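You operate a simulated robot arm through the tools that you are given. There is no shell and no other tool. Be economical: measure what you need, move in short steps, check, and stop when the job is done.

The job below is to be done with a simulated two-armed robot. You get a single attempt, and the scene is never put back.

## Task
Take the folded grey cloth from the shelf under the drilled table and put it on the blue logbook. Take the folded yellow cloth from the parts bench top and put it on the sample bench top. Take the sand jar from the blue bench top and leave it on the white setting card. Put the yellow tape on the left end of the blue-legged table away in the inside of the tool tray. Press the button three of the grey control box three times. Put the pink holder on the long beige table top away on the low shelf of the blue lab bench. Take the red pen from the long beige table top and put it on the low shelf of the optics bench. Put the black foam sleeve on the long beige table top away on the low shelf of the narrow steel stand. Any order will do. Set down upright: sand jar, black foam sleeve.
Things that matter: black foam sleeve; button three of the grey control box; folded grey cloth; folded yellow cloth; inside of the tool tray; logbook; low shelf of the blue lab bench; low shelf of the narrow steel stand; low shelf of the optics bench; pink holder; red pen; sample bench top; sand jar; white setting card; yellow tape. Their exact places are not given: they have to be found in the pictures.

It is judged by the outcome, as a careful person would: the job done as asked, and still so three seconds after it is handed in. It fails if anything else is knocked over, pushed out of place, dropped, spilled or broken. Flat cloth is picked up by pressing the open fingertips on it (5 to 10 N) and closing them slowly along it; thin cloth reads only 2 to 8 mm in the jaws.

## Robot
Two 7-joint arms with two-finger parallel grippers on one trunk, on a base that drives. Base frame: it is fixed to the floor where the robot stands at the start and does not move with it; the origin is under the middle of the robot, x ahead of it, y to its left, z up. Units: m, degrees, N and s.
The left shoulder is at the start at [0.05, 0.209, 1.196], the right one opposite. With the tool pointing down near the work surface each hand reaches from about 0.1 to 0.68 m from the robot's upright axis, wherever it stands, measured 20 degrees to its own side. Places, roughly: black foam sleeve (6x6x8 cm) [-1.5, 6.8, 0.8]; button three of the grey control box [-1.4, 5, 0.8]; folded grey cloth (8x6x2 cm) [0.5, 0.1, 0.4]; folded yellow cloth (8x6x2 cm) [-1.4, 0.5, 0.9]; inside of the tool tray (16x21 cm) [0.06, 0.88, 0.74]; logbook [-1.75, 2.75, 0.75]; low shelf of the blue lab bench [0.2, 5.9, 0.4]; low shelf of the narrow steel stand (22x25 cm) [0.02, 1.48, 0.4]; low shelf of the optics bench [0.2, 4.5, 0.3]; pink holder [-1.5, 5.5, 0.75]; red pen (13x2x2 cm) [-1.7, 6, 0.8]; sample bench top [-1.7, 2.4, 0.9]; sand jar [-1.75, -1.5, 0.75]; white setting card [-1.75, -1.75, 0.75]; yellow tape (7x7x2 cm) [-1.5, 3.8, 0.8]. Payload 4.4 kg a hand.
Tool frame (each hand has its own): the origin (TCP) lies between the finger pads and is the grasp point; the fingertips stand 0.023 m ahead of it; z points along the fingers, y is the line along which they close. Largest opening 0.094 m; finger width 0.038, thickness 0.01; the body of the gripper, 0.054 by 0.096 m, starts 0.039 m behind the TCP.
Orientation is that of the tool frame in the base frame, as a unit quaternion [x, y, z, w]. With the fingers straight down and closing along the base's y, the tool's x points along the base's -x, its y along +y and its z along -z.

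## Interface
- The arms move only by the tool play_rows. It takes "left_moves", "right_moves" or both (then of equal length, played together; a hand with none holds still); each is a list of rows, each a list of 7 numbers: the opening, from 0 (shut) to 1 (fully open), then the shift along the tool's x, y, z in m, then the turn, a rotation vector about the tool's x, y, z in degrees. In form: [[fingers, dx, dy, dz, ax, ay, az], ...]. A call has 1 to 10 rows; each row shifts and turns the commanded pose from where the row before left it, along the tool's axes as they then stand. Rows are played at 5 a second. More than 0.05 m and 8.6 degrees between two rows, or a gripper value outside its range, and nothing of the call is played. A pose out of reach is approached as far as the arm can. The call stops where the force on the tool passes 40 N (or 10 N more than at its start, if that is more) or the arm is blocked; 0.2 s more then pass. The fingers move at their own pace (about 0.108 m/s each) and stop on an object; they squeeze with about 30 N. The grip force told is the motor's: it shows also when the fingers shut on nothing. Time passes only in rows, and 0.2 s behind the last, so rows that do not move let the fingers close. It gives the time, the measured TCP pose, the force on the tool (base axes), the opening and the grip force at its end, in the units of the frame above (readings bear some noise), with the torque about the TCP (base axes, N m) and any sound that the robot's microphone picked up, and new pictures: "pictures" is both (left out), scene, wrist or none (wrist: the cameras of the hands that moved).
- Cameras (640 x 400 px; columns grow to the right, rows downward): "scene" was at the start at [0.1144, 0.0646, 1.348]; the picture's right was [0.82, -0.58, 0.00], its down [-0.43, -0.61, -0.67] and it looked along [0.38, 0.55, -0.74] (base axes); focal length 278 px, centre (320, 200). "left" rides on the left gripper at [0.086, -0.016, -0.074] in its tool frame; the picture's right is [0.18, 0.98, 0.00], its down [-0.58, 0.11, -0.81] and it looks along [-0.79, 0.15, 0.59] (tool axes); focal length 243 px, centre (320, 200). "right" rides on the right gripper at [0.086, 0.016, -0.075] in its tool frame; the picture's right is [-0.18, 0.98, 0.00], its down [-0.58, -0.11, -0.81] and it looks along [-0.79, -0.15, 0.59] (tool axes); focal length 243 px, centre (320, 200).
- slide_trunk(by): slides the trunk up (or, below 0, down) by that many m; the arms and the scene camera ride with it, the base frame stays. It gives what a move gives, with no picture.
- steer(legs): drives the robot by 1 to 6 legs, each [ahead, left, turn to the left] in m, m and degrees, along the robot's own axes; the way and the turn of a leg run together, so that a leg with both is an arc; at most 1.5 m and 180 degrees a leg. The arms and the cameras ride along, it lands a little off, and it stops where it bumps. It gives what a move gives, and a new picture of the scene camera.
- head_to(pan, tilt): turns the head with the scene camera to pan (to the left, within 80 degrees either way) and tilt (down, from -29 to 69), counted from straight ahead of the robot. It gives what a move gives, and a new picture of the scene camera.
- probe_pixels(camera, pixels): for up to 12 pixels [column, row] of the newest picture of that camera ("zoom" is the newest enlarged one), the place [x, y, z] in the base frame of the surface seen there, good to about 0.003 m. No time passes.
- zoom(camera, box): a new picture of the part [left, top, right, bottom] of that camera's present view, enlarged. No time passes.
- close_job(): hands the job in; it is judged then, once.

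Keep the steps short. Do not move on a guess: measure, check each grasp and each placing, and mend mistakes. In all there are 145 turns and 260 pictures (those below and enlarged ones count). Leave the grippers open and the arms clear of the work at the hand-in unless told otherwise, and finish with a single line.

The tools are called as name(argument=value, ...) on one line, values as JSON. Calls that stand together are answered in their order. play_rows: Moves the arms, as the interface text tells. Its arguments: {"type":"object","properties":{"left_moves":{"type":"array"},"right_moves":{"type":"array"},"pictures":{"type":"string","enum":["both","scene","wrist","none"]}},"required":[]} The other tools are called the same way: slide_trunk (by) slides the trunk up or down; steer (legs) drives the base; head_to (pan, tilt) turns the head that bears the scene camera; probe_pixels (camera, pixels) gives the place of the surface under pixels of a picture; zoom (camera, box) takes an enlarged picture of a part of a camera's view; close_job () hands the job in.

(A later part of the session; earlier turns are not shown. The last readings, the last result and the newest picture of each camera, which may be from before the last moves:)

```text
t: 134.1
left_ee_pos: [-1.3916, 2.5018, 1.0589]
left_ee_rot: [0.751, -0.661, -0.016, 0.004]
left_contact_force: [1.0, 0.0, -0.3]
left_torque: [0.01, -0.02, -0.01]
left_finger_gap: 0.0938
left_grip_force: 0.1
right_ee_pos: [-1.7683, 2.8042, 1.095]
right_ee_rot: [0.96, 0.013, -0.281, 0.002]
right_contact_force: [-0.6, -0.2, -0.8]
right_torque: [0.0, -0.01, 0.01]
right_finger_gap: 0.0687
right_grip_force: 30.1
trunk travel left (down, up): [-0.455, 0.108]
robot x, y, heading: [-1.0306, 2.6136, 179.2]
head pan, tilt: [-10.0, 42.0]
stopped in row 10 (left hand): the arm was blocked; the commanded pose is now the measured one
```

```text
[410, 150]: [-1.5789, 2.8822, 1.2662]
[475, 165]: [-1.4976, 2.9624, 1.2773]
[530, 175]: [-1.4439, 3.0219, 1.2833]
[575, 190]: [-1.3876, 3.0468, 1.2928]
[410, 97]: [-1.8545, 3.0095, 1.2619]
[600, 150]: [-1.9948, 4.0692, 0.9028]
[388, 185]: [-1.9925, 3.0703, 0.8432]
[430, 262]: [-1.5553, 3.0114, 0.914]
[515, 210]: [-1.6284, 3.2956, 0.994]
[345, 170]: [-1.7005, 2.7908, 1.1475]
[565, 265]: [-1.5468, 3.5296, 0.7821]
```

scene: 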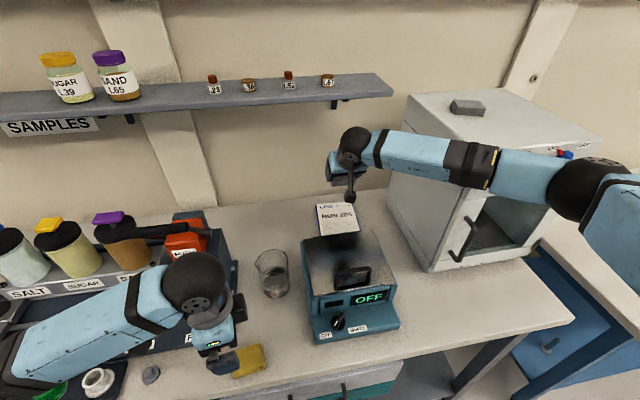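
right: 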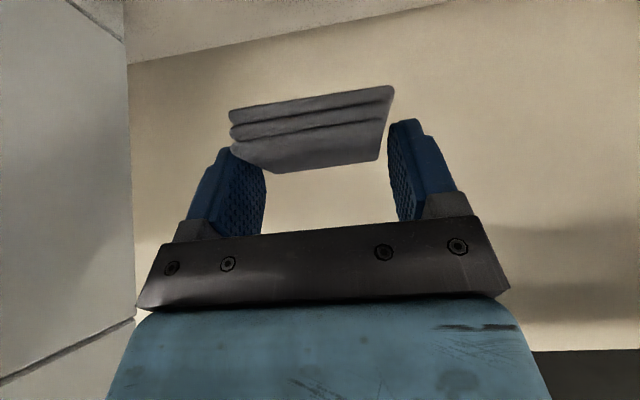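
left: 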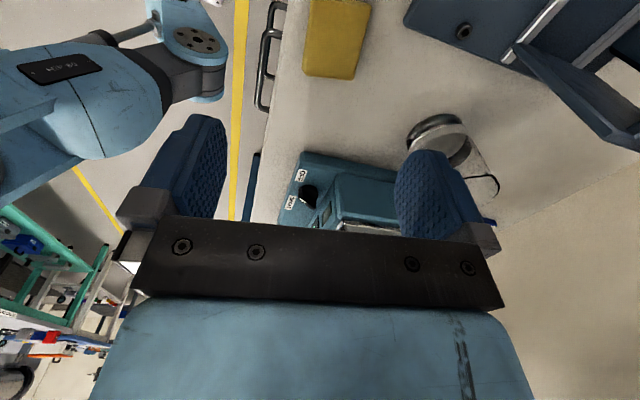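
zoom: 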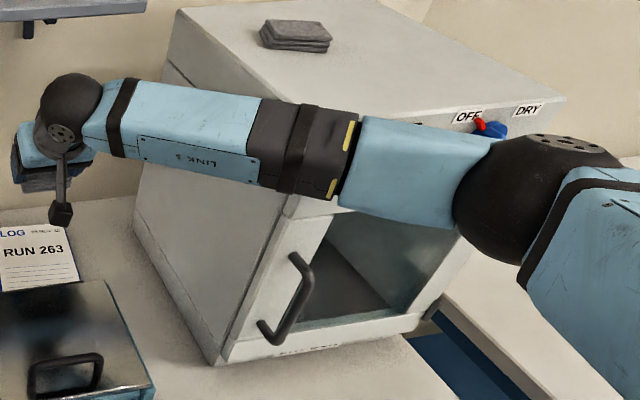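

probe_pixels(camera="scene", pixels=[[466, 104], [484, 107], [450, 106], [566, 154], [330, 310], [350, 228], [470, 235], [410, 97], [416, 95], [470, 90]])

```text
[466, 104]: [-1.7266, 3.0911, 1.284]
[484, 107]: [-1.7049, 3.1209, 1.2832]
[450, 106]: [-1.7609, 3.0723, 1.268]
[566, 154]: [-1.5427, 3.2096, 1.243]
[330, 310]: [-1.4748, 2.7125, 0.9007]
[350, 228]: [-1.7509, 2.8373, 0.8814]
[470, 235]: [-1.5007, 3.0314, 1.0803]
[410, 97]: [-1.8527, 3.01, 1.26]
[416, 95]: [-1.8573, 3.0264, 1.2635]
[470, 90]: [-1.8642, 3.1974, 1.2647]
```

The picture shift is consistent with the robot leaning back slightly rather than the box moving, so the forearm is just touching the box's edge. I withdraw the right hand a bit, move the base left, and come in straighter.

play_rows(right_moves=[[0, 0.023, 0, -0.026, 0, 0, 0], [0, 0.023, 0, -0.026, 0, 0, 0], [0, 0.023, 0, -0.026, 0, 0, 0], [0, 0.023, 0, -0.026, 0, 0, 0], [0, 0, 0, 0, 0, 0, 0]], left_moves=[[1, 0, -0.03, -0.02, 0, 0, 0], [1, 0, -0.03, -0.02, 0, 0, 0], [1, 0, -0.03, -0.02, 0, 0, 0], [1, 0, 0, 0, 0, 0, 0], [1, 0, 0, 0, 0, 0, 0]], pictures="none")

steer(legs=[[0, 0.17, 0]])

```text
t: 135.3
left_ee_pos: [-1.3234, 2.5216, 1.1077]
left_ee_rot: [0.752, -0.659, -0.002, 0.0]
left_contact_force: [0.8, 0.6, 0.1]
left_torque: [0.0, -0.02, 0.0]
left_finger_gap: 0.094
left_grip_force: 0.1
right_ee_pos: [-1.6635, 2.8195, 1.1126]
right_ee_rot: [0.963, 0.01, -0.268, 0.008]
right_contact_force: [0.2, 0.4, 0.3]
right_torque: [-0.02, 0.0, 0.0]
right_finger_gap: 0.0689
right_grip_force: 30.2
trunk travel left (down, up): [-0.455, 0.108]
robot x, y, heading: [-1.0361, 2.6167, 179.7]
head pan, tilt: [-10.0, 42.0]
```

```text
t: 137.4
left_ee_pos: [-1.3245, 2.358, 1.1077]
left_ee_rot: [0.752, -0.659, -0.004, -0.001]
left_contact_force: [-0.4, 0.3, -0.4]
left_torque: [0.04, 0.04, 0.01]
left_finger_gap: 0.0943
left_grip_force: 0.1
right_ee_pos: [-1.6638, 2.6534, 1.1137]
right_ee_rot: [0.964, 0.012, -0.267, 0.006]
right_contact_force: [-0.3, -0.3, -1.2]
right_torque: [-0.01, 0.0, -0.05]
right_finger_gap: 0.0689
right_grip_force: 30.4
trunk travel left (down, up): [-0.455, 0.108]
robot x, y, heading: [-1.0334, 2.4574, 179.8]
head pan, tilt: [-10.0, 42.0]
stopped in leg 1: the robot was blocked; the commanded pose is now the measured one
```

scene: 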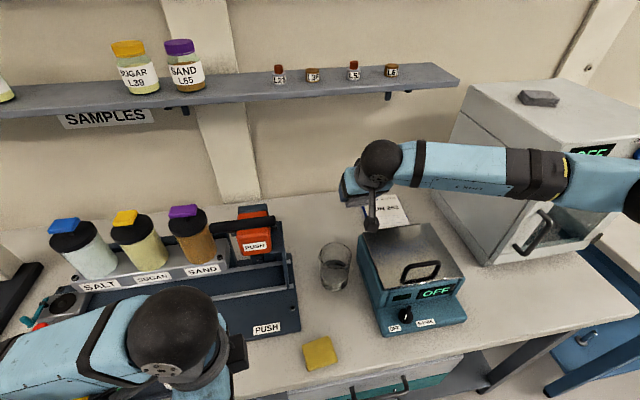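

I move toward above the book at (-1.79,2.79).

play_rows(right_moves=[[0, -0.0178, -0.0274, 0.0191, 0, 0, 0], [0, -0.0178, -0.0274, 0.0191, 0, 0, 0], [0, -0.0178, -0.0274, 0.0191, 0, 0, 0], [0, -0.0178, -0.0274, 0.0191, 0, 0, 0], [0, -0.0178, -0.0274, 0.0191, 0, 0, 0], [0, 0, 0, 0, 0, 0, 0]], pictures="scene")

```text
t: 138.8
left_ee_pos: [-1.3231, 2.3589, 1.1075]
left_ee_rot: [0.752, -0.659, -0.004, 0.0]
left_contact_force: [0.8, 0.6, 0.5]
left_torque: [0.0, 0.04, -0.01]
left_finger_gap: 0.0938
left_grip_force: 0.0
right_ee_pos: [-1.7927, 2.7885, 1.0764]
right_ee_rot: [0.964, 0.01, -0.266, 0.007]
right_contact_force: [0.2, -0.1, 0.2]
right_torque: [-0.01, 0.0, -0.02]
right_finger_gap: 0.0688
right_grip_force: 29.8
trunk travel left (down, up): [-0.455, 0.108]
robot x, y, heading: [-1.0364, 2.4559, 179.9]
head pan, tilt: [-10.0, 42.0]
```

scene: 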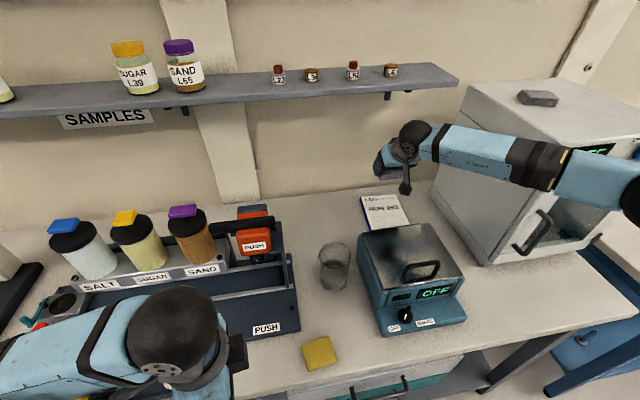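

No contact. I lower straight down toward the book.

play_rows(right_moves=[[0, -0.0085, 0, 0.0053, 0, 0, 0], [0, 0.0154, 0, 0.0246, 0, 0, 0], [0, 0.0154, 0, 0.0246, 0, 0, 0], [0, 0.0154, 0, 0.0246, 0, 0, 0], [0, 0.0154, 0, 0.0246, 0, 0, 0], [0, 0, 0, 0, 0, 0, 0]])

```text
t: 140.2
left_ee_pos: [-1.3231, 2.3582, 1.1077]
left_ee_rot: [0.752, -0.659, -0.003, 0.0]
left_contact_force: [-0.6, 0.3, -1.0]
left_torque: [-0.03, 0.03, 0.02]
left_finger_gap: 0.0941
left_grip_force: 0.1
right_ee_pos: [-1.7988, 2.7891, 0.9607]
right_ee_rot: [0.964, 0.01, -0.267, 0.005]
right_contact_force: [0.7, 0.2, 0.2]
right_torque: [0.01, -0.01, -0.01]
right_finger_gap: 0.0686
right_grip_force: 30.2
trunk travel left (down, up): [-0.455, 0.108]
robot x, y, heading: [-1.0344, 2.4537, 179.7]
head pan, tilt: [-10.0, 42.0]
```

scene: 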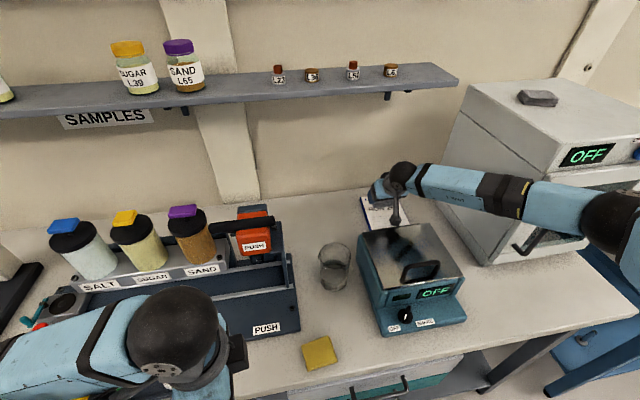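
right: 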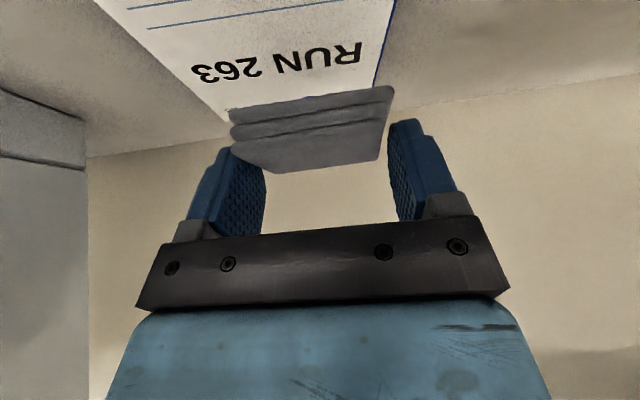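

Over the book. I centre slightly and lower another 3 cm, then further to contact.

play_rows(right_moves=[[0, 0.0113, -0.005, 0.0106, 0, 0, 0], [0, 0.0113, -0.005, 0.0106, 0, 0, 0], [0, 0, 0, 0, 0, 0, 0], [0, 0.0032, 0, 0.0051, 0, 0, 0], [0, 0.0032, 0, 0.0051, 0, 0, 0], [0, 0, 0, 0, 0, 0, 0]], pictures="wrist")

```text
t: 140.8
left_ee_pos: [-1.3236, 2.357, 1.1072]
left_ee_rot: [0.752, -0.659, -0.002, 0.0]
left_contact_force: [-0.2, -0.3, 0.2]
left_torque: [-0.01, 0.01, -0.04]
left_finger_gap: 0.0938
left_grip_force: 0.1
right_ee_pos: [-1.7965, 2.7953, 0.9371]
right_ee_rot: [0.962, 0.01, -0.273, 0.01]
right_contact_force: [-8.6, -5.2, -2.3]
right_torque: [0.05, 0.17, -0.86]
right_finger_gap: 0.069
right_grip_force: 30.3
trunk travel left (down, up): [-0.455, 0.108]
robot x, y, heading: [-1.0354, 2.4574, 179.6]
head pan, tilt: [-10.0, 42.0]
stopped in row 3 (right hand): the force on the tool passed its limit at 48 N (the readings are from after the stop); the commanded pose is now the measured one
```

right: 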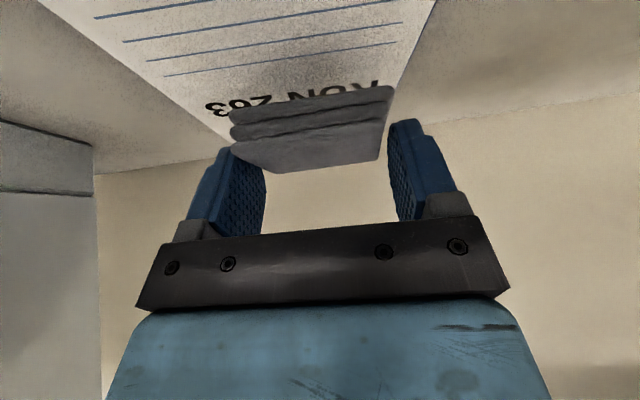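

The camera bracket grazed the bath's edge. I move 1.2 cm away from it, then lower 2 cm.

play_rows(right_moves=[[0, -0.0102, 0, 0.0064, 0, 0, 0], [0, 0, 0, 0, 0, 0, 0], [0, 0.0053, 0, 0.0085, 0, 0, 0], [0, 0.0053, 0, 0.0085, 0, 0, 0], [0, 0, 0, 0, 0, 0, 0]], pictures="both")

```text
t: 142.0
left_ee_pos: [-1.3238, 2.3587, 1.1082]
left_ee_rot: [0.752, -0.659, -0.003, 0.0]
left_contact_force: [-0.2, 0.1, -1.0]
left_torque: [-0.04, 0.01, 0.01]
left_finger_gap: 0.094
left_grip_force: 0.0
right_ee_pos: [-1.8069, 2.7952, 0.9164]
right_ee_rot: [0.962, 0.01, -0.272, 0.009]
right_contact_force: [0.2, -0.3, -0.5]
right_torque: [-0.02, -0.01, 0.0]
right_finger_gap: 0.0688
right_grip_force: 30.3
trunk travel left (down, up): [-0.455, 0.108]
robot x, y, heading: [-1.0357, 2.4551, 179.7]
head pan, tilt: [-10.0, 42.0]
```

scene: 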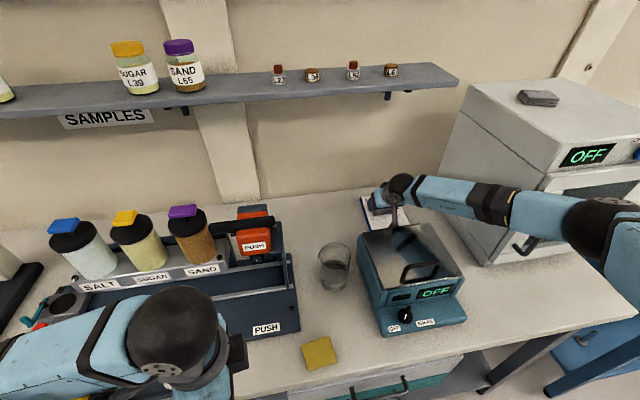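
right: 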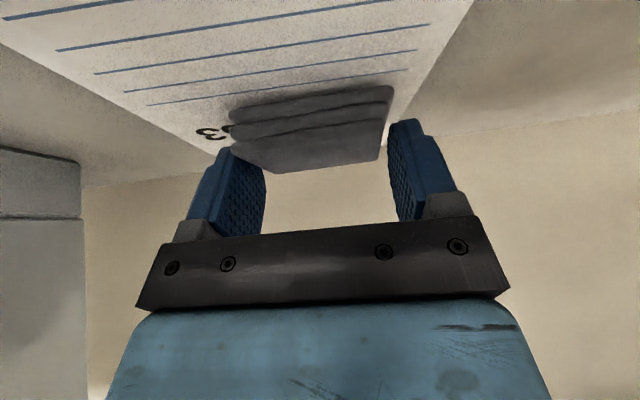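

Just above the page. I open, then lift straight up and away.

play_rows(right_moves=[[0, 0.0008, 0, 0.0013, 0, 0, 0], [0.85, 0, 0, 0, 0, 0, 0], [1, 0, 0, 0, 0, 0, 0], [1, 0, 0, 0, 0, 0, 0], [1, -0.0212, 0, -0.0339, 0, 0, 0], [1, -0.0212, 0, -0.0339, 0, 0, 0], [1, -0.0212, 0, -0.0339, 0, 0, 0], [1, -0.0212, 0, -0.0339, 0, 0, 0], [1, 0, 0, 0, 0, 0, 0]], pictures="wrist")

```text
t: 144.0
left_ee_pos: [-1.3237, 2.3592, 1.107]
left_ee_rot: [0.752, -0.659, -0.003, -0.002]
left_contact_force: [-0.2, 0.3, 0.7]
left_torque: [-0.01, -0.02, 0.01]
left_finger_gap: 0.0938
left_grip_force: 0.0
right_ee_pos: [-1.8084, 2.7976, 1.075]
right_ee_rot: [0.962, 0.01, -0.271, 0.008]
right_contact_force: [-0.1, -0.3, -0.1]
right_torque: [0.02, 0.01, 0.03]
right_finger_gap: 0.0941
right_grip_force: 0.1
trunk travel left (down, up): [-0.455, 0.108]
robot x, y, heading: [-1.0389, 2.4539, 179.9]
head pan, tilt: [-10.0, 42.0]
```

right: 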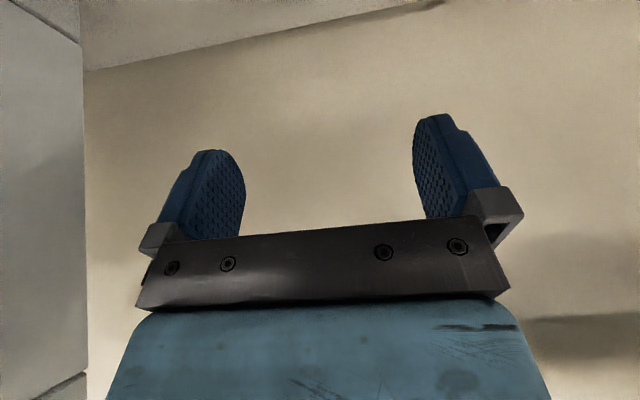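

I retract the right hand and verify the cloth on the book in the scene view.

play_rows(right_moves=[[1, 0.0355, 0, -0.028, 0, 0, 0], [1, 0.0355, 0, -0.028, 0, 0, 0], [1, 0.0355, 0, -0.028, 0, 0, 0], [1, 0.0355, 0, -0.028, 0, 0, 0], [1, 0.0355, 0, -0.028, 0, 0, 0], [1, 0.0355, 0, -0.028, 0, 0, 0], [1, 0.0355, 0, -0.028, 0, 0, 0], [1, 0, 0, 0, 0, 8, 0], [1, 0, 0, 0, 0, 8, 0], [1, 0, 0, 0, 0, 8, 0]], pictures="scene")

zoom(camera="scene", box=[280, 150, 480, 375])

```text
t: 146.2
left_ee_pos: [-1.3243, 2.3587, 1.1068]
left_ee_rot: [0.752, -0.659, -0.003, 0.0]
left_contact_force: [-0.1, 0.1, 0.2]
left_torque: [0.01, -0.01, 0.0]
left_finger_gap: 0.0941
left_grip_force: 0.0
right_ee_pos: [-1.4946, 2.805, 1.1115]
right_ee_rot: [0.998, 0.011, -0.065, 0.007]
right_contact_force: [0.1, -0.7, -0.3]
right_torque: [0.01, -0.03, 0.02]
right_finger_gap: 0.094
right_grip_force: 0.1
trunk travel left (down, up): [-0.455, 0.108]
robot x, y, heading: [-1.0365, 2.4573, 179.5]
head pan, tilt: [-10.0, 42.0]
```

scene: 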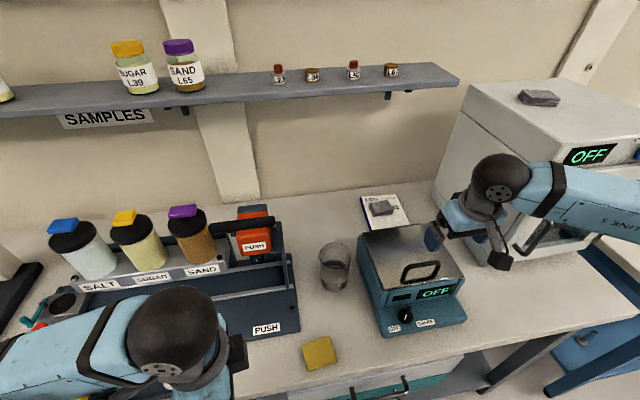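

```text
1.78 times, centred on (380, 262) of scene
```

zoom: 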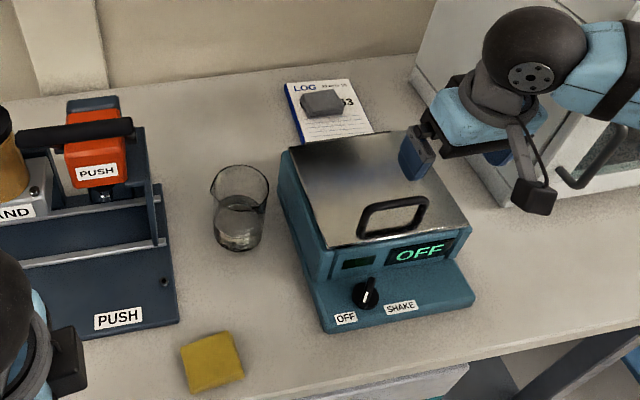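

Both cloths are in place. I back off and drive north to the control box at y≈5.

steer(legs=[[-0.4, 0, 0], [0, -1.3, 0], [0, -1.2, 0]])

head_to(pan=-15, tilt=32)

```text
t: 170.3
left_ee_pos: [-0.9109, 4.855, 1.1073]
left_ee_rot: [0.756, -0.655, -0.002, -0.001]
left_contact_force: [-0.1, -0.2, -0.7]
left_torque: [0.02, -0.01, 0.03]
left_finger_gap: 0.094
left_grip_force: 0.1
right_ee_pos: [-1.0855, 5.2994, 1.112]
right_ee_rot: [0.998, 0.017, -0.066, 0.007]
right_contact_force: [0.8, 0.2, -0.3]
right_torque: [-0.02, 0.04, 0.03]
right_finger_gap: 0.0939
right_grip_force: 0.1
trunk travel left (down, up): [-0.455, 0.108]
robot x, y, heading: [-0.626, 4.9558, -179.6]
head pan, tilt: [-10.0, 42.0]
```

scene: 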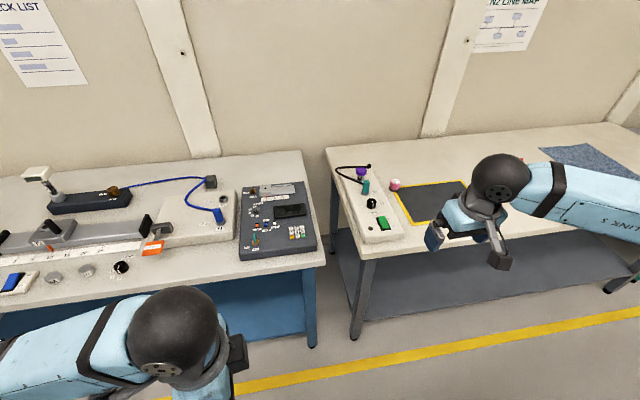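

```text
t: 171.1
left_ee_pos: [-0.9119, 4.8548, 1.1076]
left_ee_rot: [0.756, -0.654, -0.003, -0.001]
left_contact_force: [0.2, 0.6, 0.4]
left_torque: [-0.01, -0.03, -0.01]
left_finger_gap: 0.0941
left_grip_force: 0.0
right_ee_pos: [-1.0872, 5.301, 1.1102]
right_ee_rot: [0.998, 0.018, -0.067, 0.007]
right_contact_force: [-0.7, 0.2, -0.4]
right_torque: [0.0, -0.01, 0.01]
right_finger_gap: 0.0943
right_grip_force: 0.1
trunk travel left (down, up): [-0.455, 0.108]
robot x, y, heading: [-0.6214, 4.9551, -179.5]
head pan, tilt: [-15.0, 32.0]
```

scene: 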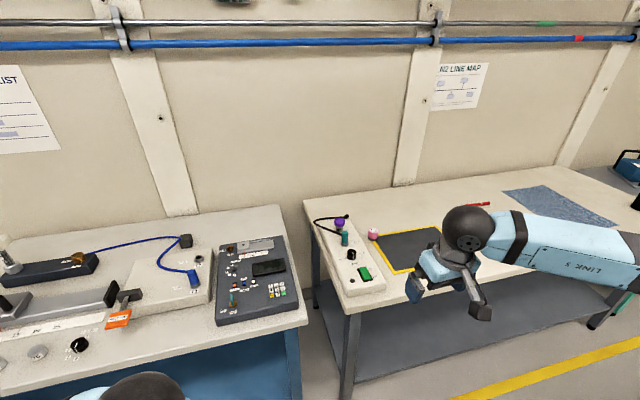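

The grey control box with keypad is at (265,275), the pink holder at (373,235), the red pen at (478,205). I zoom and measure.

zoom(camera="scene", box=[210, 225, 310, 335])

zoom(camera="scene", box=[300, 180, 510, 310])

probe_pixels(camera="scene", pixels=[[277, 290], [232, 250], [290, 310], [220, 320], [300, 315], [373, 230], [373, 238], [478, 204], [467, 205], [489, 203], [346, 297], [420, 255]])

```text
3.64 times, centred on (260, 280) of scene
```

zoom: 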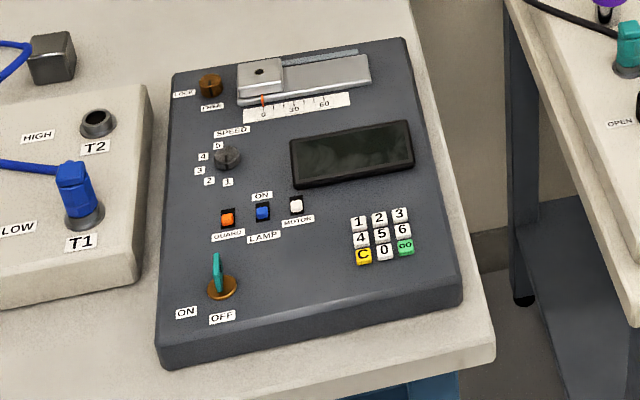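

```text
3.05 times, centred on (405, 245) of scene
```

zoom: 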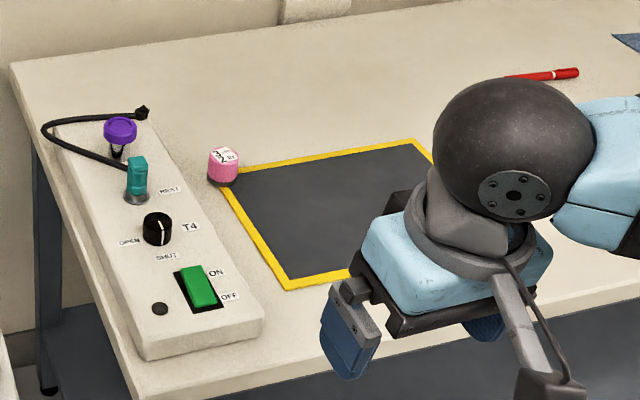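

```text
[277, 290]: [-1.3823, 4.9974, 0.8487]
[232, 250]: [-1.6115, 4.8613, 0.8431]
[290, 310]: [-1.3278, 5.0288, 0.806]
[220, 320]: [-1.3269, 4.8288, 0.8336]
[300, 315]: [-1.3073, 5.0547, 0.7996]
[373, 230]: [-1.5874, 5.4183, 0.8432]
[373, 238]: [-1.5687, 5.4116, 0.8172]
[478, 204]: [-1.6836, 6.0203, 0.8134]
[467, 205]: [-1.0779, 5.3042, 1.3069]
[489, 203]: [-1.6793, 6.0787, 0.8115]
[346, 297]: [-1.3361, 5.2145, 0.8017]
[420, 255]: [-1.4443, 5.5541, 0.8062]
```

Button "3" is the top-right key. I drive nearer, bring the right hand over with a forward tilt so that only one finger's corner will touch, and lower the trunk.

steer(legs=[[0.25, 0, -0.4]])

play_rows(right_moves=[[1, 0, 0.046, 0, 0, 0, 0], [1, 0, 0.046, 0, 0, 0, 0], [1, 0, 0.046, 0, 0, 0, 0], [1, 0, 0.046, 0, 0, 0, 0], [1, 0, 0.046, 0, 0, 0, 0], [1, 0, 0, 0, 0, -8, 0], [1, 0, 0, 0, 0, -8, 0], [1, 0, 0, 0, 0, -8, 0]], pictures="none")

slide_trunk(by=-0.13)

zoom(camera="right", box=[0, 0, 640, 400])

```text
t: 172.9
left_ee_pos: [-1.1606, 4.8565, 1.1076]
left_ee_rot: [0.755, -0.656, -0.002, 0.0]
left_contact_force: [-0.1, 0.2, -0.4]
left_torque: [0.01, 0.01, -0.03]
left_finger_gap: 0.0938
left_grip_force: 0.1
right_ee_pos: [-1.3339, 5.3029, 1.112]
right_ee_rot: [0.998, 0.014, -0.067, 0.007]
right_contact_force: [0.7, 0.0, -0.4]
right_torque: [0.01, -0.01, 0.01]
right_finger_gap: 0.094
right_grip_force: 0.1
trunk travel left (down, up): [-0.455, 0.108]
robot x, y, heading: [-0.8747, 4.954, 180.0]
head pan, tilt: [-15.0, 32.0]
```

scene: 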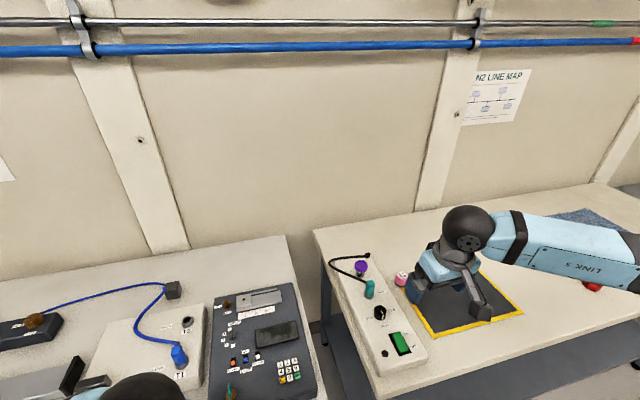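

```text
t: 174.7
left_ee_pos: [-1.1606, 4.8569, 1.1077]
left_ee_rot: [0.753, -0.658, -0.003, 0.0]
left_contact_force: [-0.3, 0.3, 0.6]
left_torque: [0.0, -0.03, 0.01]
left_finger_gap: 0.094
left_grip_force: 0.0
right_ee_pos: [-1.3261, 5.0734, 1.1151]
right_ee_rot: [0.962, 0.012, -0.273, 0.009]
right_contact_force: [1.5, 0.6, -0.1]
right_torque: [0.01, -0.02, -0.02]
right_finger_gap: 0.0939
right_grip_force: 0.1
trunk travel left (down, up): [-0.455, 0.108]
robot x, y, heading: [-0.8711, 4.9577, 180.1]
head pan, tilt: [-15.0, 32.0]
```

```text
t: 176.2
left_ee_pos: [-1.1594, 4.8564, 0.9778]
left_ee_rot: [0.754, -0.657, -0.003, 0.0]
left_contact_force: [0.2, -0.1, -0.1]
left_torque: [0.0, -0.02, -0.03]
left_finger_gap: 0.0939
left_grip_force: 0.1
right_ee_pos: [-1.3263, 5.0735, 0.9854]
right_ee_rot: [0.962, 0.012, -0.272, 0.009]
right_contact_force: [1.2, 0.0, -1.0]
right_torque: [0.0, -0.02, -0.01]
right_finger_gap: 0.094
right_grip_force: 0.1
trunk travel left (down, up): [-0.325, 0.238]
robot x, y, heading: [-0.8725, 4.9558, 179.6]
head pan, tilt: [-15.0, 32.0]
```

```text
1.00 times, centred on (320, 200) of right (not enlarged: the box is as wide or as high as the picture)
```

zoom: 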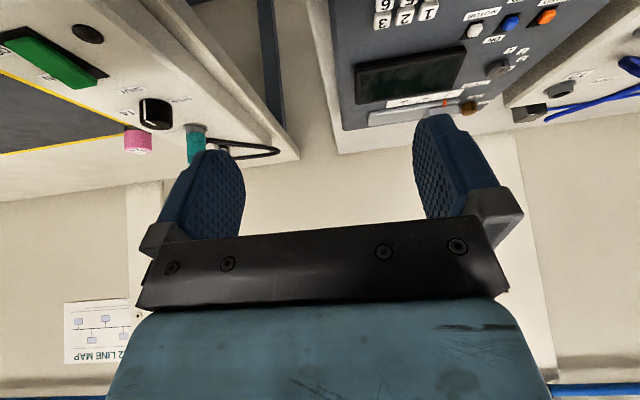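

I measure keys 1, 2, 3 in this view (3 at (381,22), 2 at (405,16), 1 at (430,11)).

probe_pixels(camera="right", pixels=[[381, 22], [405, 17], [430, 12], [383, 4], [352, 40], [330, 60], [372, 75], [400, 35]])

zoom(camera="scene", box=[250, 330, 330, 400])

```text
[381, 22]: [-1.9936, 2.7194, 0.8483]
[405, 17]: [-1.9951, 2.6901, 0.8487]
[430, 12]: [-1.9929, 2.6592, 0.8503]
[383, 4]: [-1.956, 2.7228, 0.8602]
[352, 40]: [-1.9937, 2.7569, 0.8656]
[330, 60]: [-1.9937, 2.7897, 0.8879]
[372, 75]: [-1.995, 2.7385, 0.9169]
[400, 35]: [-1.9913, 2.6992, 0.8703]
```

```text
5.71 times, centred on (290, 365) of scene
```

zoom: 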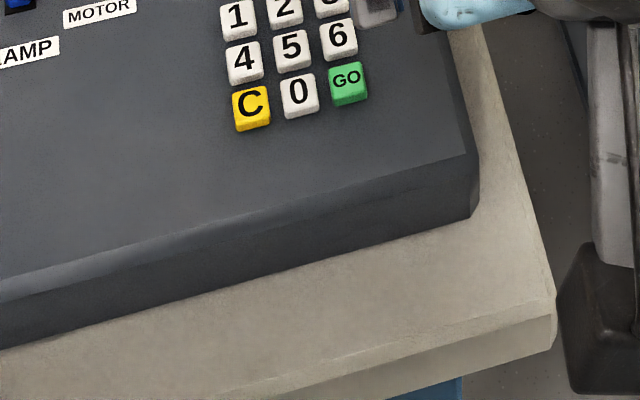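

The earlier probe used an old wrist picture. I probe the newest zoom instead.

probe_pixels(camera="zoom", pixels=[[238, 16], [285, 8], [330, 3], [244, 62], [292, 48], [337, 38], [347, 82], [300, 95], [430, 60], [475, 150]])

```text
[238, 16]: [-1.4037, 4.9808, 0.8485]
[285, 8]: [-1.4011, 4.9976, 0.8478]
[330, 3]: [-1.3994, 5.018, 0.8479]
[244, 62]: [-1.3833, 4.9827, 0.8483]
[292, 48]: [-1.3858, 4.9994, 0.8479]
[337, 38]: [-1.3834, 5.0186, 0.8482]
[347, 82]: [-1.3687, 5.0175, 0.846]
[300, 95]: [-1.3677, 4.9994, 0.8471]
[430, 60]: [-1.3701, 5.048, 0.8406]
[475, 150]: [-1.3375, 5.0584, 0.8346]
```

Key 3 is at ≈(-1.402,5.018,0.848), key spacing 18 mm. I bring the south finger's low corner to hover about 18 mm above it.

play_rows(right_moves=[[1, -0.0079, 0, 0.04, 0, 0, 0], [1, -0.0079, 0, 0.04, 0, 0, 0], [1, -0.0079, 0, 0.04, 0, 0, 0], [1, 0, 0, 0, 0, 0, 0]], pictures="wrist")

```text
t: 177.2
left_ee_pos: [-1.1614, 4.8571, 0.9789]
left_ee_rot: [0.754, -0.657, -0.003, 0.0]
left_contact_force: [0.4, 0.0, -0.1]
left_torque: [-0.02, 0.01, 0.03]
left_finger_gap: 0.094
left_grip_force: 0.1
right_ee_pos: [-1.41, 5.072, 0.8954]
right_ee_rot: [0.962, 0.012, -0.272, 0.009]
right_contact_force: [-0.2, -0.6, 0.0]
right_torque: [0.0, 0.0, 0.01]
right_finger_gap: 0.0939
right_grip_force: 0.0
trunk travel left (down, up): [-0.325, 0.238]
robot x, y, heading: [-0.8693, 4.9565, 179.9]
head pan, tilt: [-15.0, 32.0]
```

right: 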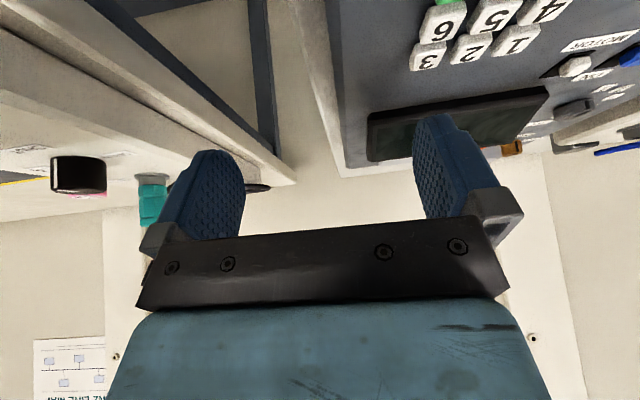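

probe_pixels(camera="right", pixels=[[428, 62], [435, 45], [433, 122], [420, 125], [448, 118], [436, 130]])

```text
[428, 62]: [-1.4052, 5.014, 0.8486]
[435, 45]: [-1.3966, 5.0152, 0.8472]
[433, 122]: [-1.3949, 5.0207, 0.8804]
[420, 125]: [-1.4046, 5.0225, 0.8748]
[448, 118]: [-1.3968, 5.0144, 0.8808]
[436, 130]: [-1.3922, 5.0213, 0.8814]
```

Aligned: finger centre y≈5.018, key centre y≈5.016. I descend 20 mm slowly with a 2 mm shift.

play_rows(right_moves=[[1, 0.0026, 0.002, 0.0043, 0, 0, 0], [1, 0.0026, 0, 0.0043, 0, 0, 0], [1, 0.0021, 0, 0.0034, 0, 0, 0], [1, 0.0021, 0, 0.0034, 0, 0, 0], [1, 0.001, 0, 0.0017, 0, 0, 0]], pictures="wrist")

```text
t: 178.4
left_ee_pos: [-1.1608, 4.8567, 0.9773]
left_ee_rot: [0.754, -0.657, -0.003, -0.001]
left_contact_force: [0.3, 0.0, -0.4]
left_torque: [0.02, -0.03, -0.03]
left_finger_gap: 0.094
left_grip_force: 0.0
right_ee_pos: [-1.4097, 5.0688, 0.8746]
right_ee_rot: [0.962, 0.013, -0.272, 0.01]
right_contact_force: [-1.5, -0.1, 1.2]
right_torque: [-0.06, -0.02, -0.04]
right_finger_gap: 0.0937
right_grip_force: 0.0
trunk travel left (down, up): [-0.325, 0.238]
robot x, y, heading: [-0.873, 4.9569, 179.6]
head pan, tilt: [-15.0, 32.0]
heard: click
```

right: 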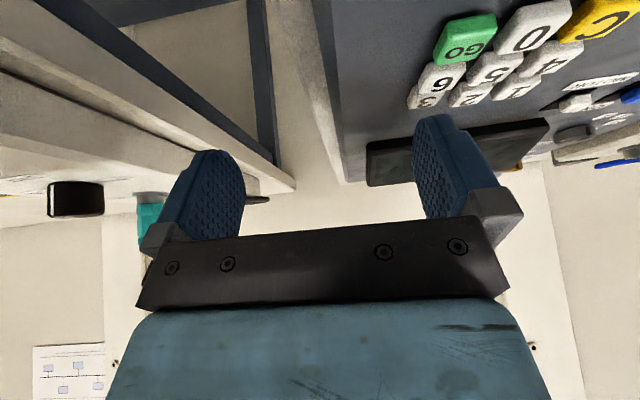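

A click. I check the display to confirm which key registered.

zoom(camera="scene", box=[210, 290, 330, 400])

```text
3.64 times, centred on (270, 345) of scene
```

zoom: 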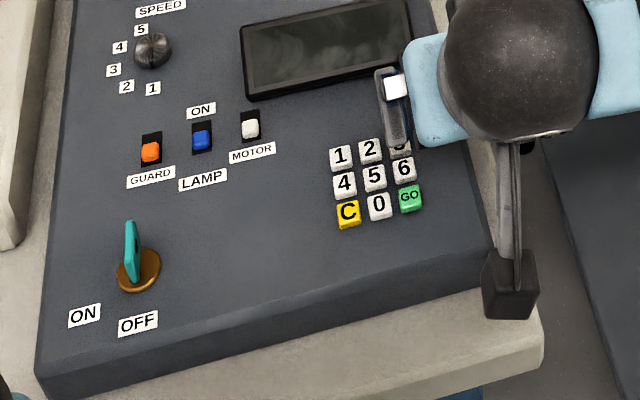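

The finger is on key 3 (display off). I lift 10 mm and press again.

play_rows(right_moves=[[1, -0.0052, 0, -0.0085, 0, 0, 0], [1, 0, 0, 0, 0, 0, 0], [1, 0.0026, 0, 0.0043, 0, 0, 0], [1, 0.0026, 0, 0.0042, 0, 0, 0], [1, 0, 0, 0, 0, 0, 0]], pictures="none")

play_rows(right_moves=[[1, -0.0052, 0, -0.0085, 0, 0, 0], [1, 0, 0, 0, 0, 0, 0], [1, 0.0026, 0, 0.0043, 0, 0, 0], [1, 0.0026, 0, 0.0042, 0, 0, 0], [1, 0, 0, 0, 0, 0, 0]], pictures="none")

```text
t: 179.7
left_ee_pos: [-1.1606, 4.8568, 0.9775]
left_ee_rot: [0.754, -0.657, -0.002, 0.0]
left_contact_force: [-0.7, -0.1, 0.0]
left_torque: [0.02, 0.03, 0.03]
left_finger_gap: 0.094
left_grip_force: 0.0
right_ee_pos: [-1.4112, 5.0682, 0.8747]
right_ee_rot: [0.962, 0.012, -0.272, 0.01]
right_contact_force: [-1.0, 0.4, 0.9]
right_torque: [-0.03, 0.0, -0.01]
right_finger_gap: 0.0938
right_grip_force: 0.0
trunk travel left (down, up): [-0.325, 0.238]
robot x, y, heading: [-0.8727, 4.9547, 179.5]
head pan, tilt: [-15.0, 32.0]
heard: click
```

```text
t: 180.8
left_ee_pos: [-1.1616, 4.8567, 0.9779]
left_ee_rot: [0.754, -0.657, -0.003, -0.001]
left_contact_force: [-0.3, -0.4, 0.0]
left_torque: [0.03, 0.0, 0.02]
left_finger_gap: 0.0941
left_grip_force: 0.1
right_ee_pos: [-1.4106, 5.0677, 0.8754]
right_ee_rot: [0.962, 0.011, -0.272, 0.01]
right_contact_force: [-0.8, 0.2, 1.5]
right_torque: [-0.04, -0.01, -0.01]
right_finger_gap: 0.094
right_grip_force: 0.0
trunk travel left (down, up): [-0.325, 0.238]
robot x, y, heading: [-0.8752, 4.9569, 179.7]
head pan, tilt: [-15.0, 32.0]
heard: click
```

Three clicks in all. I raise the hand, level it, and back off the box; then yaw it 90° for the pen.

play_rows(right_moves=[[1, -0.0262, 0, -0.0426, 0, 0, 0], [1, -0.0262, 0, -0.0426, 0, 0, 0], [1, -0.0262, 0, -0.0426, 0, 0, 0], [1, 0, 0, 0, 0, 8, 0], [1, 0, 0, 0, 0, 8, 0], [1, 0, 0, 0, 0, 8, 0], [1, 0, 0, 0, 0, 7.6, 0], [1, 0.04, 0, 0, 0, 0, 0], [1, 0.04, 0, 0, 0, 0, 0], [1, 0.04, 0, 0, 0, 0, 0]], pictures="none")

play_rows(right_moves=[[1, 0, 0, 0, 0, 0, -8.5], [1, 0, 0, 0, 0, 0, -8.5], [1, 0, 0, 0, 0, 0, -8.5], [1, 0, 0, 0, 0, 0, -8.5], [1, 0, 0, 0, 0, 0, -8.5], [1, 0, 0, 0, 0, 0, -8.5], [1, 0, 0, 0, 0, 0, -8.5], [1, 0, 0, 0, 0, 0, -8.5], [1, 0, 0, 0, 0, 0, -8.5], [1, 0, 0, 0, 0, 0, -8.5]], pictures="none")

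steer(legs=[[0, -0.8, 0]])

```text
t: 183.1
left_ee_pos: [-1.1599, 4.8576, 0.9783]
left_ee_rot: [0.754, -0.657, -0.004, -0.001]
left_contact_force: [0.9, 0.3, 0.2]
left_torque: [-0.02, 0.02, 0.01]
left_finger_gap: 0.094
left_grip_force: 0.1
right_ee_pos: [-1.2891, 5.0739, 1.0241]
right_ee_rot: [1.0, 0.013, 0.0, 0.006]
right_contact_force: [-0.3, 0.1, -0.1]
right_torque: [0.02, 0.01, -0.01]
right_finger_gap: 0.0941
right_grip_force: 0.1
trunk travel left (down, up): [-0.325, 0.238]
robot x, y, heading: [-0.8711, 4.9591, 179.9]
head pan, tilt: [-15.0, 32.0]
```

```text
t: 185.2
left_ee_pos: [-1.1606, 4.8553, 0.9778]
left_ee_rot: [0.754, -0.657, -0.004, -0.002]
left_contact_force: [0.2, 0.2, -0.5]
left_torque: [0.03, -0.01, -0.02]
left_finger_gap: 0.0941
left_grip_force: 0.0
right_ee_pos: [-1.2835, 5.0597, 1.0256]
right_ee_rot: [0.741, 0.672, -0.004, 0.007]
right_contact_force: [0.3, -0.3, -0.6]
right_torque: [0.03, 0.0, 0.03]
right_finger_gap: 0.0937
right_grip_force: 0.1
right hand out of reach, approached as far as the arm can: row 10
trunk travel left (down, up): [-0.325, 0.238]
robot x, y, heading: [-0.8698, 4.9604, 179.9]
head pan, tilt: [-15.0, 32.0]
```

```text
t: 192.7
left_ee_pos: [-1.1549, 5.6595, 0.9784]
left_ee_rot: [0.75, -0.661, -0.002, 0.0]
left_contact_force: [0.1, 1.1, 0.2]
left_torque: [0.0, 0.0, 0.02]
left_finger_gap: 0.0941
left_grip_force: 0.0
right_ee_pos: [-1.2777, 5.866, 1.025]
right_ee_rot: [0.745, 0.667, -0.005, 0.007]
right_contact_force: [-0.2, 0.2, 0.1]
right_torque: [-0.03, 0.0, -0.05]
right_finger_gap: 0.0939
right_grip_force: 0.1
trunk travel left (down, up): [-0.325, 0.238]
robot x, y, heading: [-0.8676, 5.7558, 179.3]
head pan, tilt: [-15.0, 32.0]
```

scene: 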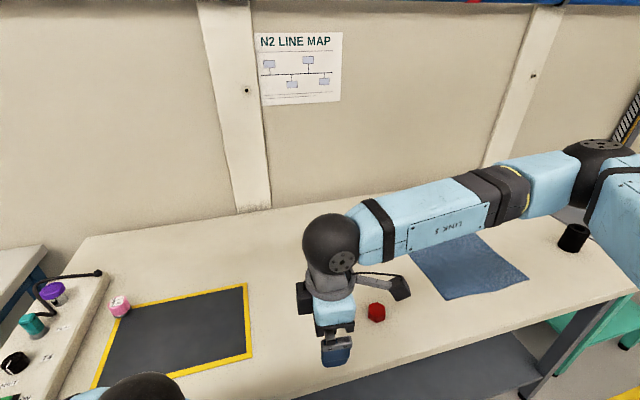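

I see the pink holder at (120,305); the pen is hidden behind the right arm. I pull up to the table with the head more central.

steer(legs=[[0.14, 0, 0.5]])

head_to(pan=5, tilt=45)

```text
t: 194.0
left_ee_pos: [-1.2756, 5.6582, 0.9772]
left_ee_rot: [0.753, -0.658, -0.004, 0.0]
left_contact_force: [-0.5, 0.2, -0.5]
left_torque: [0.03, 0.03, -0.02]
left_finger_gap: 0.094
left_grip_force: 0.1
right_ee_pos: [-1.3984, 5.8656, 1.0254]
right_ee_rot: [0.744, 0.668, -0.006, 0.008]
right_contact_force: [0.4, 0.1, 0.0]
right_torque: [-0.02, 0.02, 0.0]
right_finger_gap: 0.0938
right_grip_force: 0.1
trunk travel left (down, up): [-0.325, 0.238]
robot x, y, heading: [-0.9857, 5.7593, 179.6]
head pan, tilt: [-15.0, 32.0]
stopped in leg 1: the robot was blocked; the commanded pose is now the measured one
```

scene: 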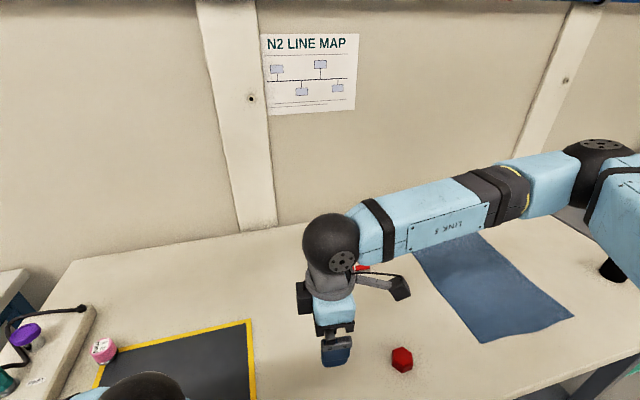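

```text
t: 194.9
left_ee_pos: [-1.2766, 5.659, 0.9773]
left_ee_rot: [0.753, -0.658, -0.003, 0.0]
left_contact_force: [0.4, -0.2, 0.1]
left_torque: [-0.02, 0.0, 0.0]
left_finger_gap: 0.0939
left_grip_force: 0.0
right_ee_pos: [-1.4002, 5.864, 1.0242]
right_ee_rot: [0.744, 0.668, -0.005, 0.008]
right_contact_force: [0.4, 0.4, -0.2]
right_torque: [-0.01, -0.02, 0.03]
right_finger_gap: 0.0939
right_grip_force: 0.0
trunk travel left (down, up): [-0.325, 0.238]
robot x, y, heading: [-0.985, 5.7568, 179.6]
head pan, tilt: [5.0, 45.0]
```

scene: 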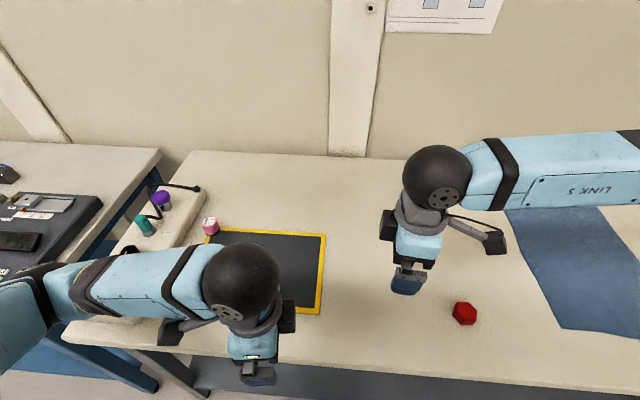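

probe_pixels(camera="scene", pixels=[[211, 222], [211, 231], [204, 226], [219, 226], [230, 232], [465, 305], [165, 200], [147, 225]])

zoom(camera="scene", box=[150, 170, 260, 250])

```text
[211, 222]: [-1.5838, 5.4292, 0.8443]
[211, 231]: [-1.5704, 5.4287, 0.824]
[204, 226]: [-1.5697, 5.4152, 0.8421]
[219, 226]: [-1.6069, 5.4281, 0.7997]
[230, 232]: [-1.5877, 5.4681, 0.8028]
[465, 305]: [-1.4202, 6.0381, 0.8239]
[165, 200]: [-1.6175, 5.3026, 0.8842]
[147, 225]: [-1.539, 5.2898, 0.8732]
```

```text
5.00 times, centred on (205, 210) of scene
```

zoom: 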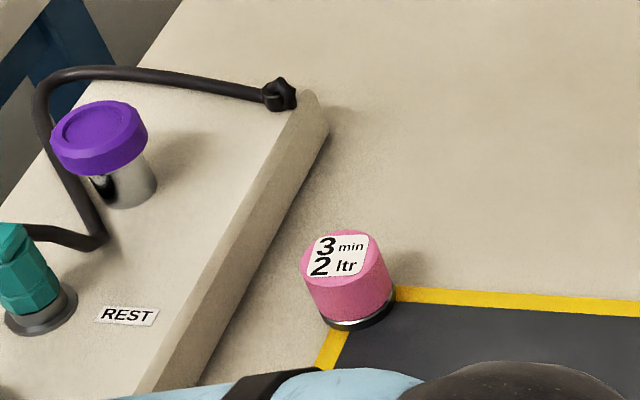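

The pink holder is at ≈(-1.587,5.424), top 0.844, next to the panel. I turn the left hand so its camera faces me instead of the panel plugs, and at the same time move the right hand over the pen.

play_rows(left_moves=[[0.7, 0, 0, 0, 0, 0, -8.2], [0.7, 0, 0, 0, 0, 0, -8.2], [0.7, 0, 0, 0, 0, 0, -8.2], [0.7, 0, 0, 0, 0, 0, -8.2], [0.7, 0, 0, 0, 0, 0, -8.2], [0.7, 0, 0, 0, 0, 0, -8.2], [0.7, 0, 0, 0, 0, 0, -8.2], [0.7, 0, 0, 0, 0, 0, -8.2], [0.7, 0, 0, 0, 0, 0, -8.2], [0.7, 0, 0, 0, 0, 0, -8.2]], right_moves=[[1, 0.0196, -0.0394, 0, 0, 0, 0], [1, 0.0196, -0.0394, 0, 0, 0, 0], [1, 0.0196, -0.0394, 0, 0, 0, 0], [1, 0.0196, -0.0394, 0, 0, 0, 0], [1, 0.0196, -0.0394, 0, 0, 0, 0], [1, 0.0196, -0.0394, 0, 0, 0, 0], [1, 0.0196, -0.0394, 0, 0, 0, 0], [1, 0, 0, 0, 0, 0, 0], [1, 0, 0, 0, 0, 0, 0], [1, 0, 0, 0, 0, 0, 0]], pictures="wrist")

```text
t: 197.1
left_ee_pos: [-1.2759, 5.6583, 0.9774]
left_ee_rot: [1.0, -0.001, -0.002, -0.003]
left_contact_force: [-0.6, -0.5, 0.5]
left_torque: [0.0, -0.03, -0.01]
left_finger_gap: 0.0657
left_grip_force: 0.0
right_ee_pos: [-1.4005, 5.8642, 1.0252]
right_ee_rot: [0.743, 0.669, -0.005, 0.007]
right_contact_force: [-0.2, -0.4, -0.1]
right_torque: [0.0, 0.0, 0.0]
right_finger_gap: 0.0944
right_grip_force: 0.1
right hand out of reach, approached as far as the arm can: row 1, 2, 3, 4, 5, 6, 7
trunk travel left (down, up): [-0.325, 0.238]
robot x, y, heading: [-0.9863, 5.7549, 179.6]
head pan, tilt: [5.0, 45.0]
```

right: 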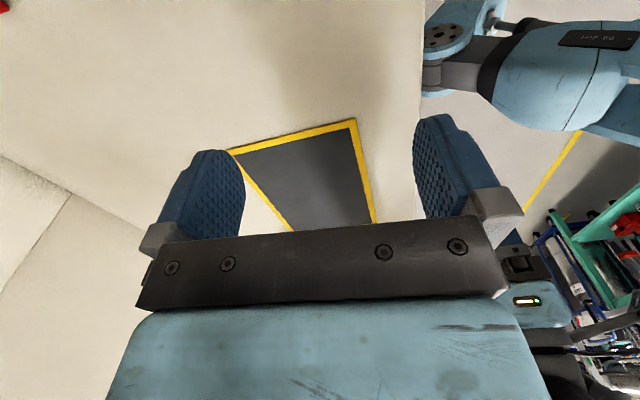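
left: 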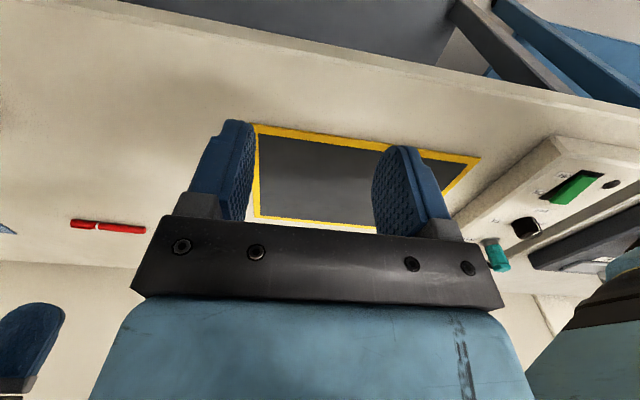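

The right wrist is at its yaw limit there. I rotate it back 17° and move; the left hand goes above the pink holder.

play_rows(right_moves=[[1, 0, 0, 0, 0, 0, 8.5], [1, 0, 0, 0, 0, 0, 8.5], [1, 0.0073, -0.0434, 0, 0, 0, 0], [1, 0.0073, -0.0434, 0, 0, 0, 0], [1, 0.0073, -0.0434, 0, 0, 0, 0], [1, 0.0073, -0.0434, 0, 0, 0, 0], [1, 0.0073, -0.0434, 0, 0, 0, 0], [1, 0.0073, -0.0434, 0, 0, 0, 0], [1, 0.0073, -0.0434, 0, 0, 0, 0], [1, 0, 0, 0, 0, 0, 0]], left_moves=[[0.7, -0.0346, 0.026, 0, 0, 0, 0], [0.7, -0.0346, 0.026, 0, 0, 0, 0], [0.7, -0.0346, 0.026, 0, 0, 0, 0], [0.7, -0.0346, 0.026, 0, 0, 0, 0], [0.7, -0.0346, 0.026, 0, 0, 0, 0], [0.7, -0.0346, 0.026, 0, 0, 0, 0], [0.7, -0.0346, 0.026, 0, 0, 0, 0], [0.7, -0.0346, 0.026, 0, 0, 0, 0], [0.7, -0.0346, 0.026, 0, 0, 0, 0], [0.7, 0, 0, 0, 0, 0, 0]], pictures="wrist")

```text
t: 199.3
left_ee_pos: [-1.5896, 5.4262, 0.9782]
left_ee_rot: [1.0, -0.003, -0.002, -0.001]
left_contact_force: [-0.6, 0.6, -0.1]
left_torque: [-0.01, 0.0, 0.0]
left_finger_gap: 0.0656
left_grip_force: 0.0
right_ee_pos: [-1.4916, 5.923, 1.0245]
right_ee_rot: [0.834, 0.552, -0.004, 0.008]
right_contact_force: [-0.3, 0.1, 0.0]
right_torque: [0.01, -0.01, 0.01]
right_finger_gap: 0.094
right_grip_force: 0.1
right hand out of reach, approached as far as the arm can: row 5, 6, 7, 8, 9
trunk travel left (down, up): [-0.325, 0.238]
robot x, y, heading: [-0.9897, 5.7545, 179.7]
head pan, tilt: [5.0, 45.0]
```

right: 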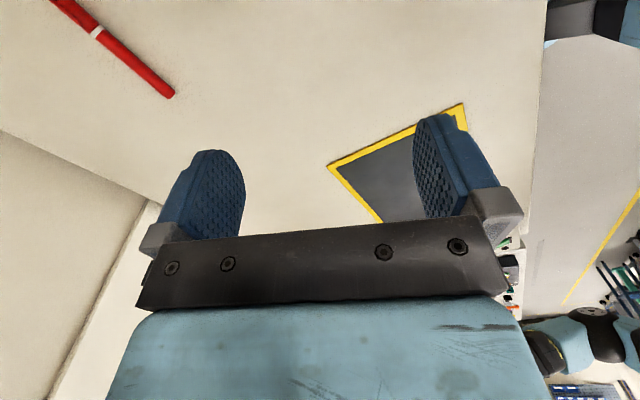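
left: 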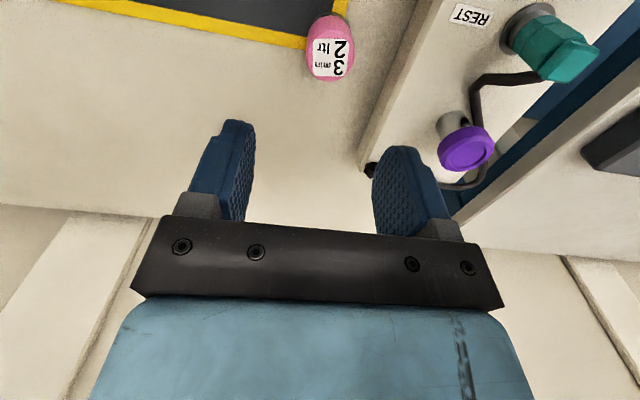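

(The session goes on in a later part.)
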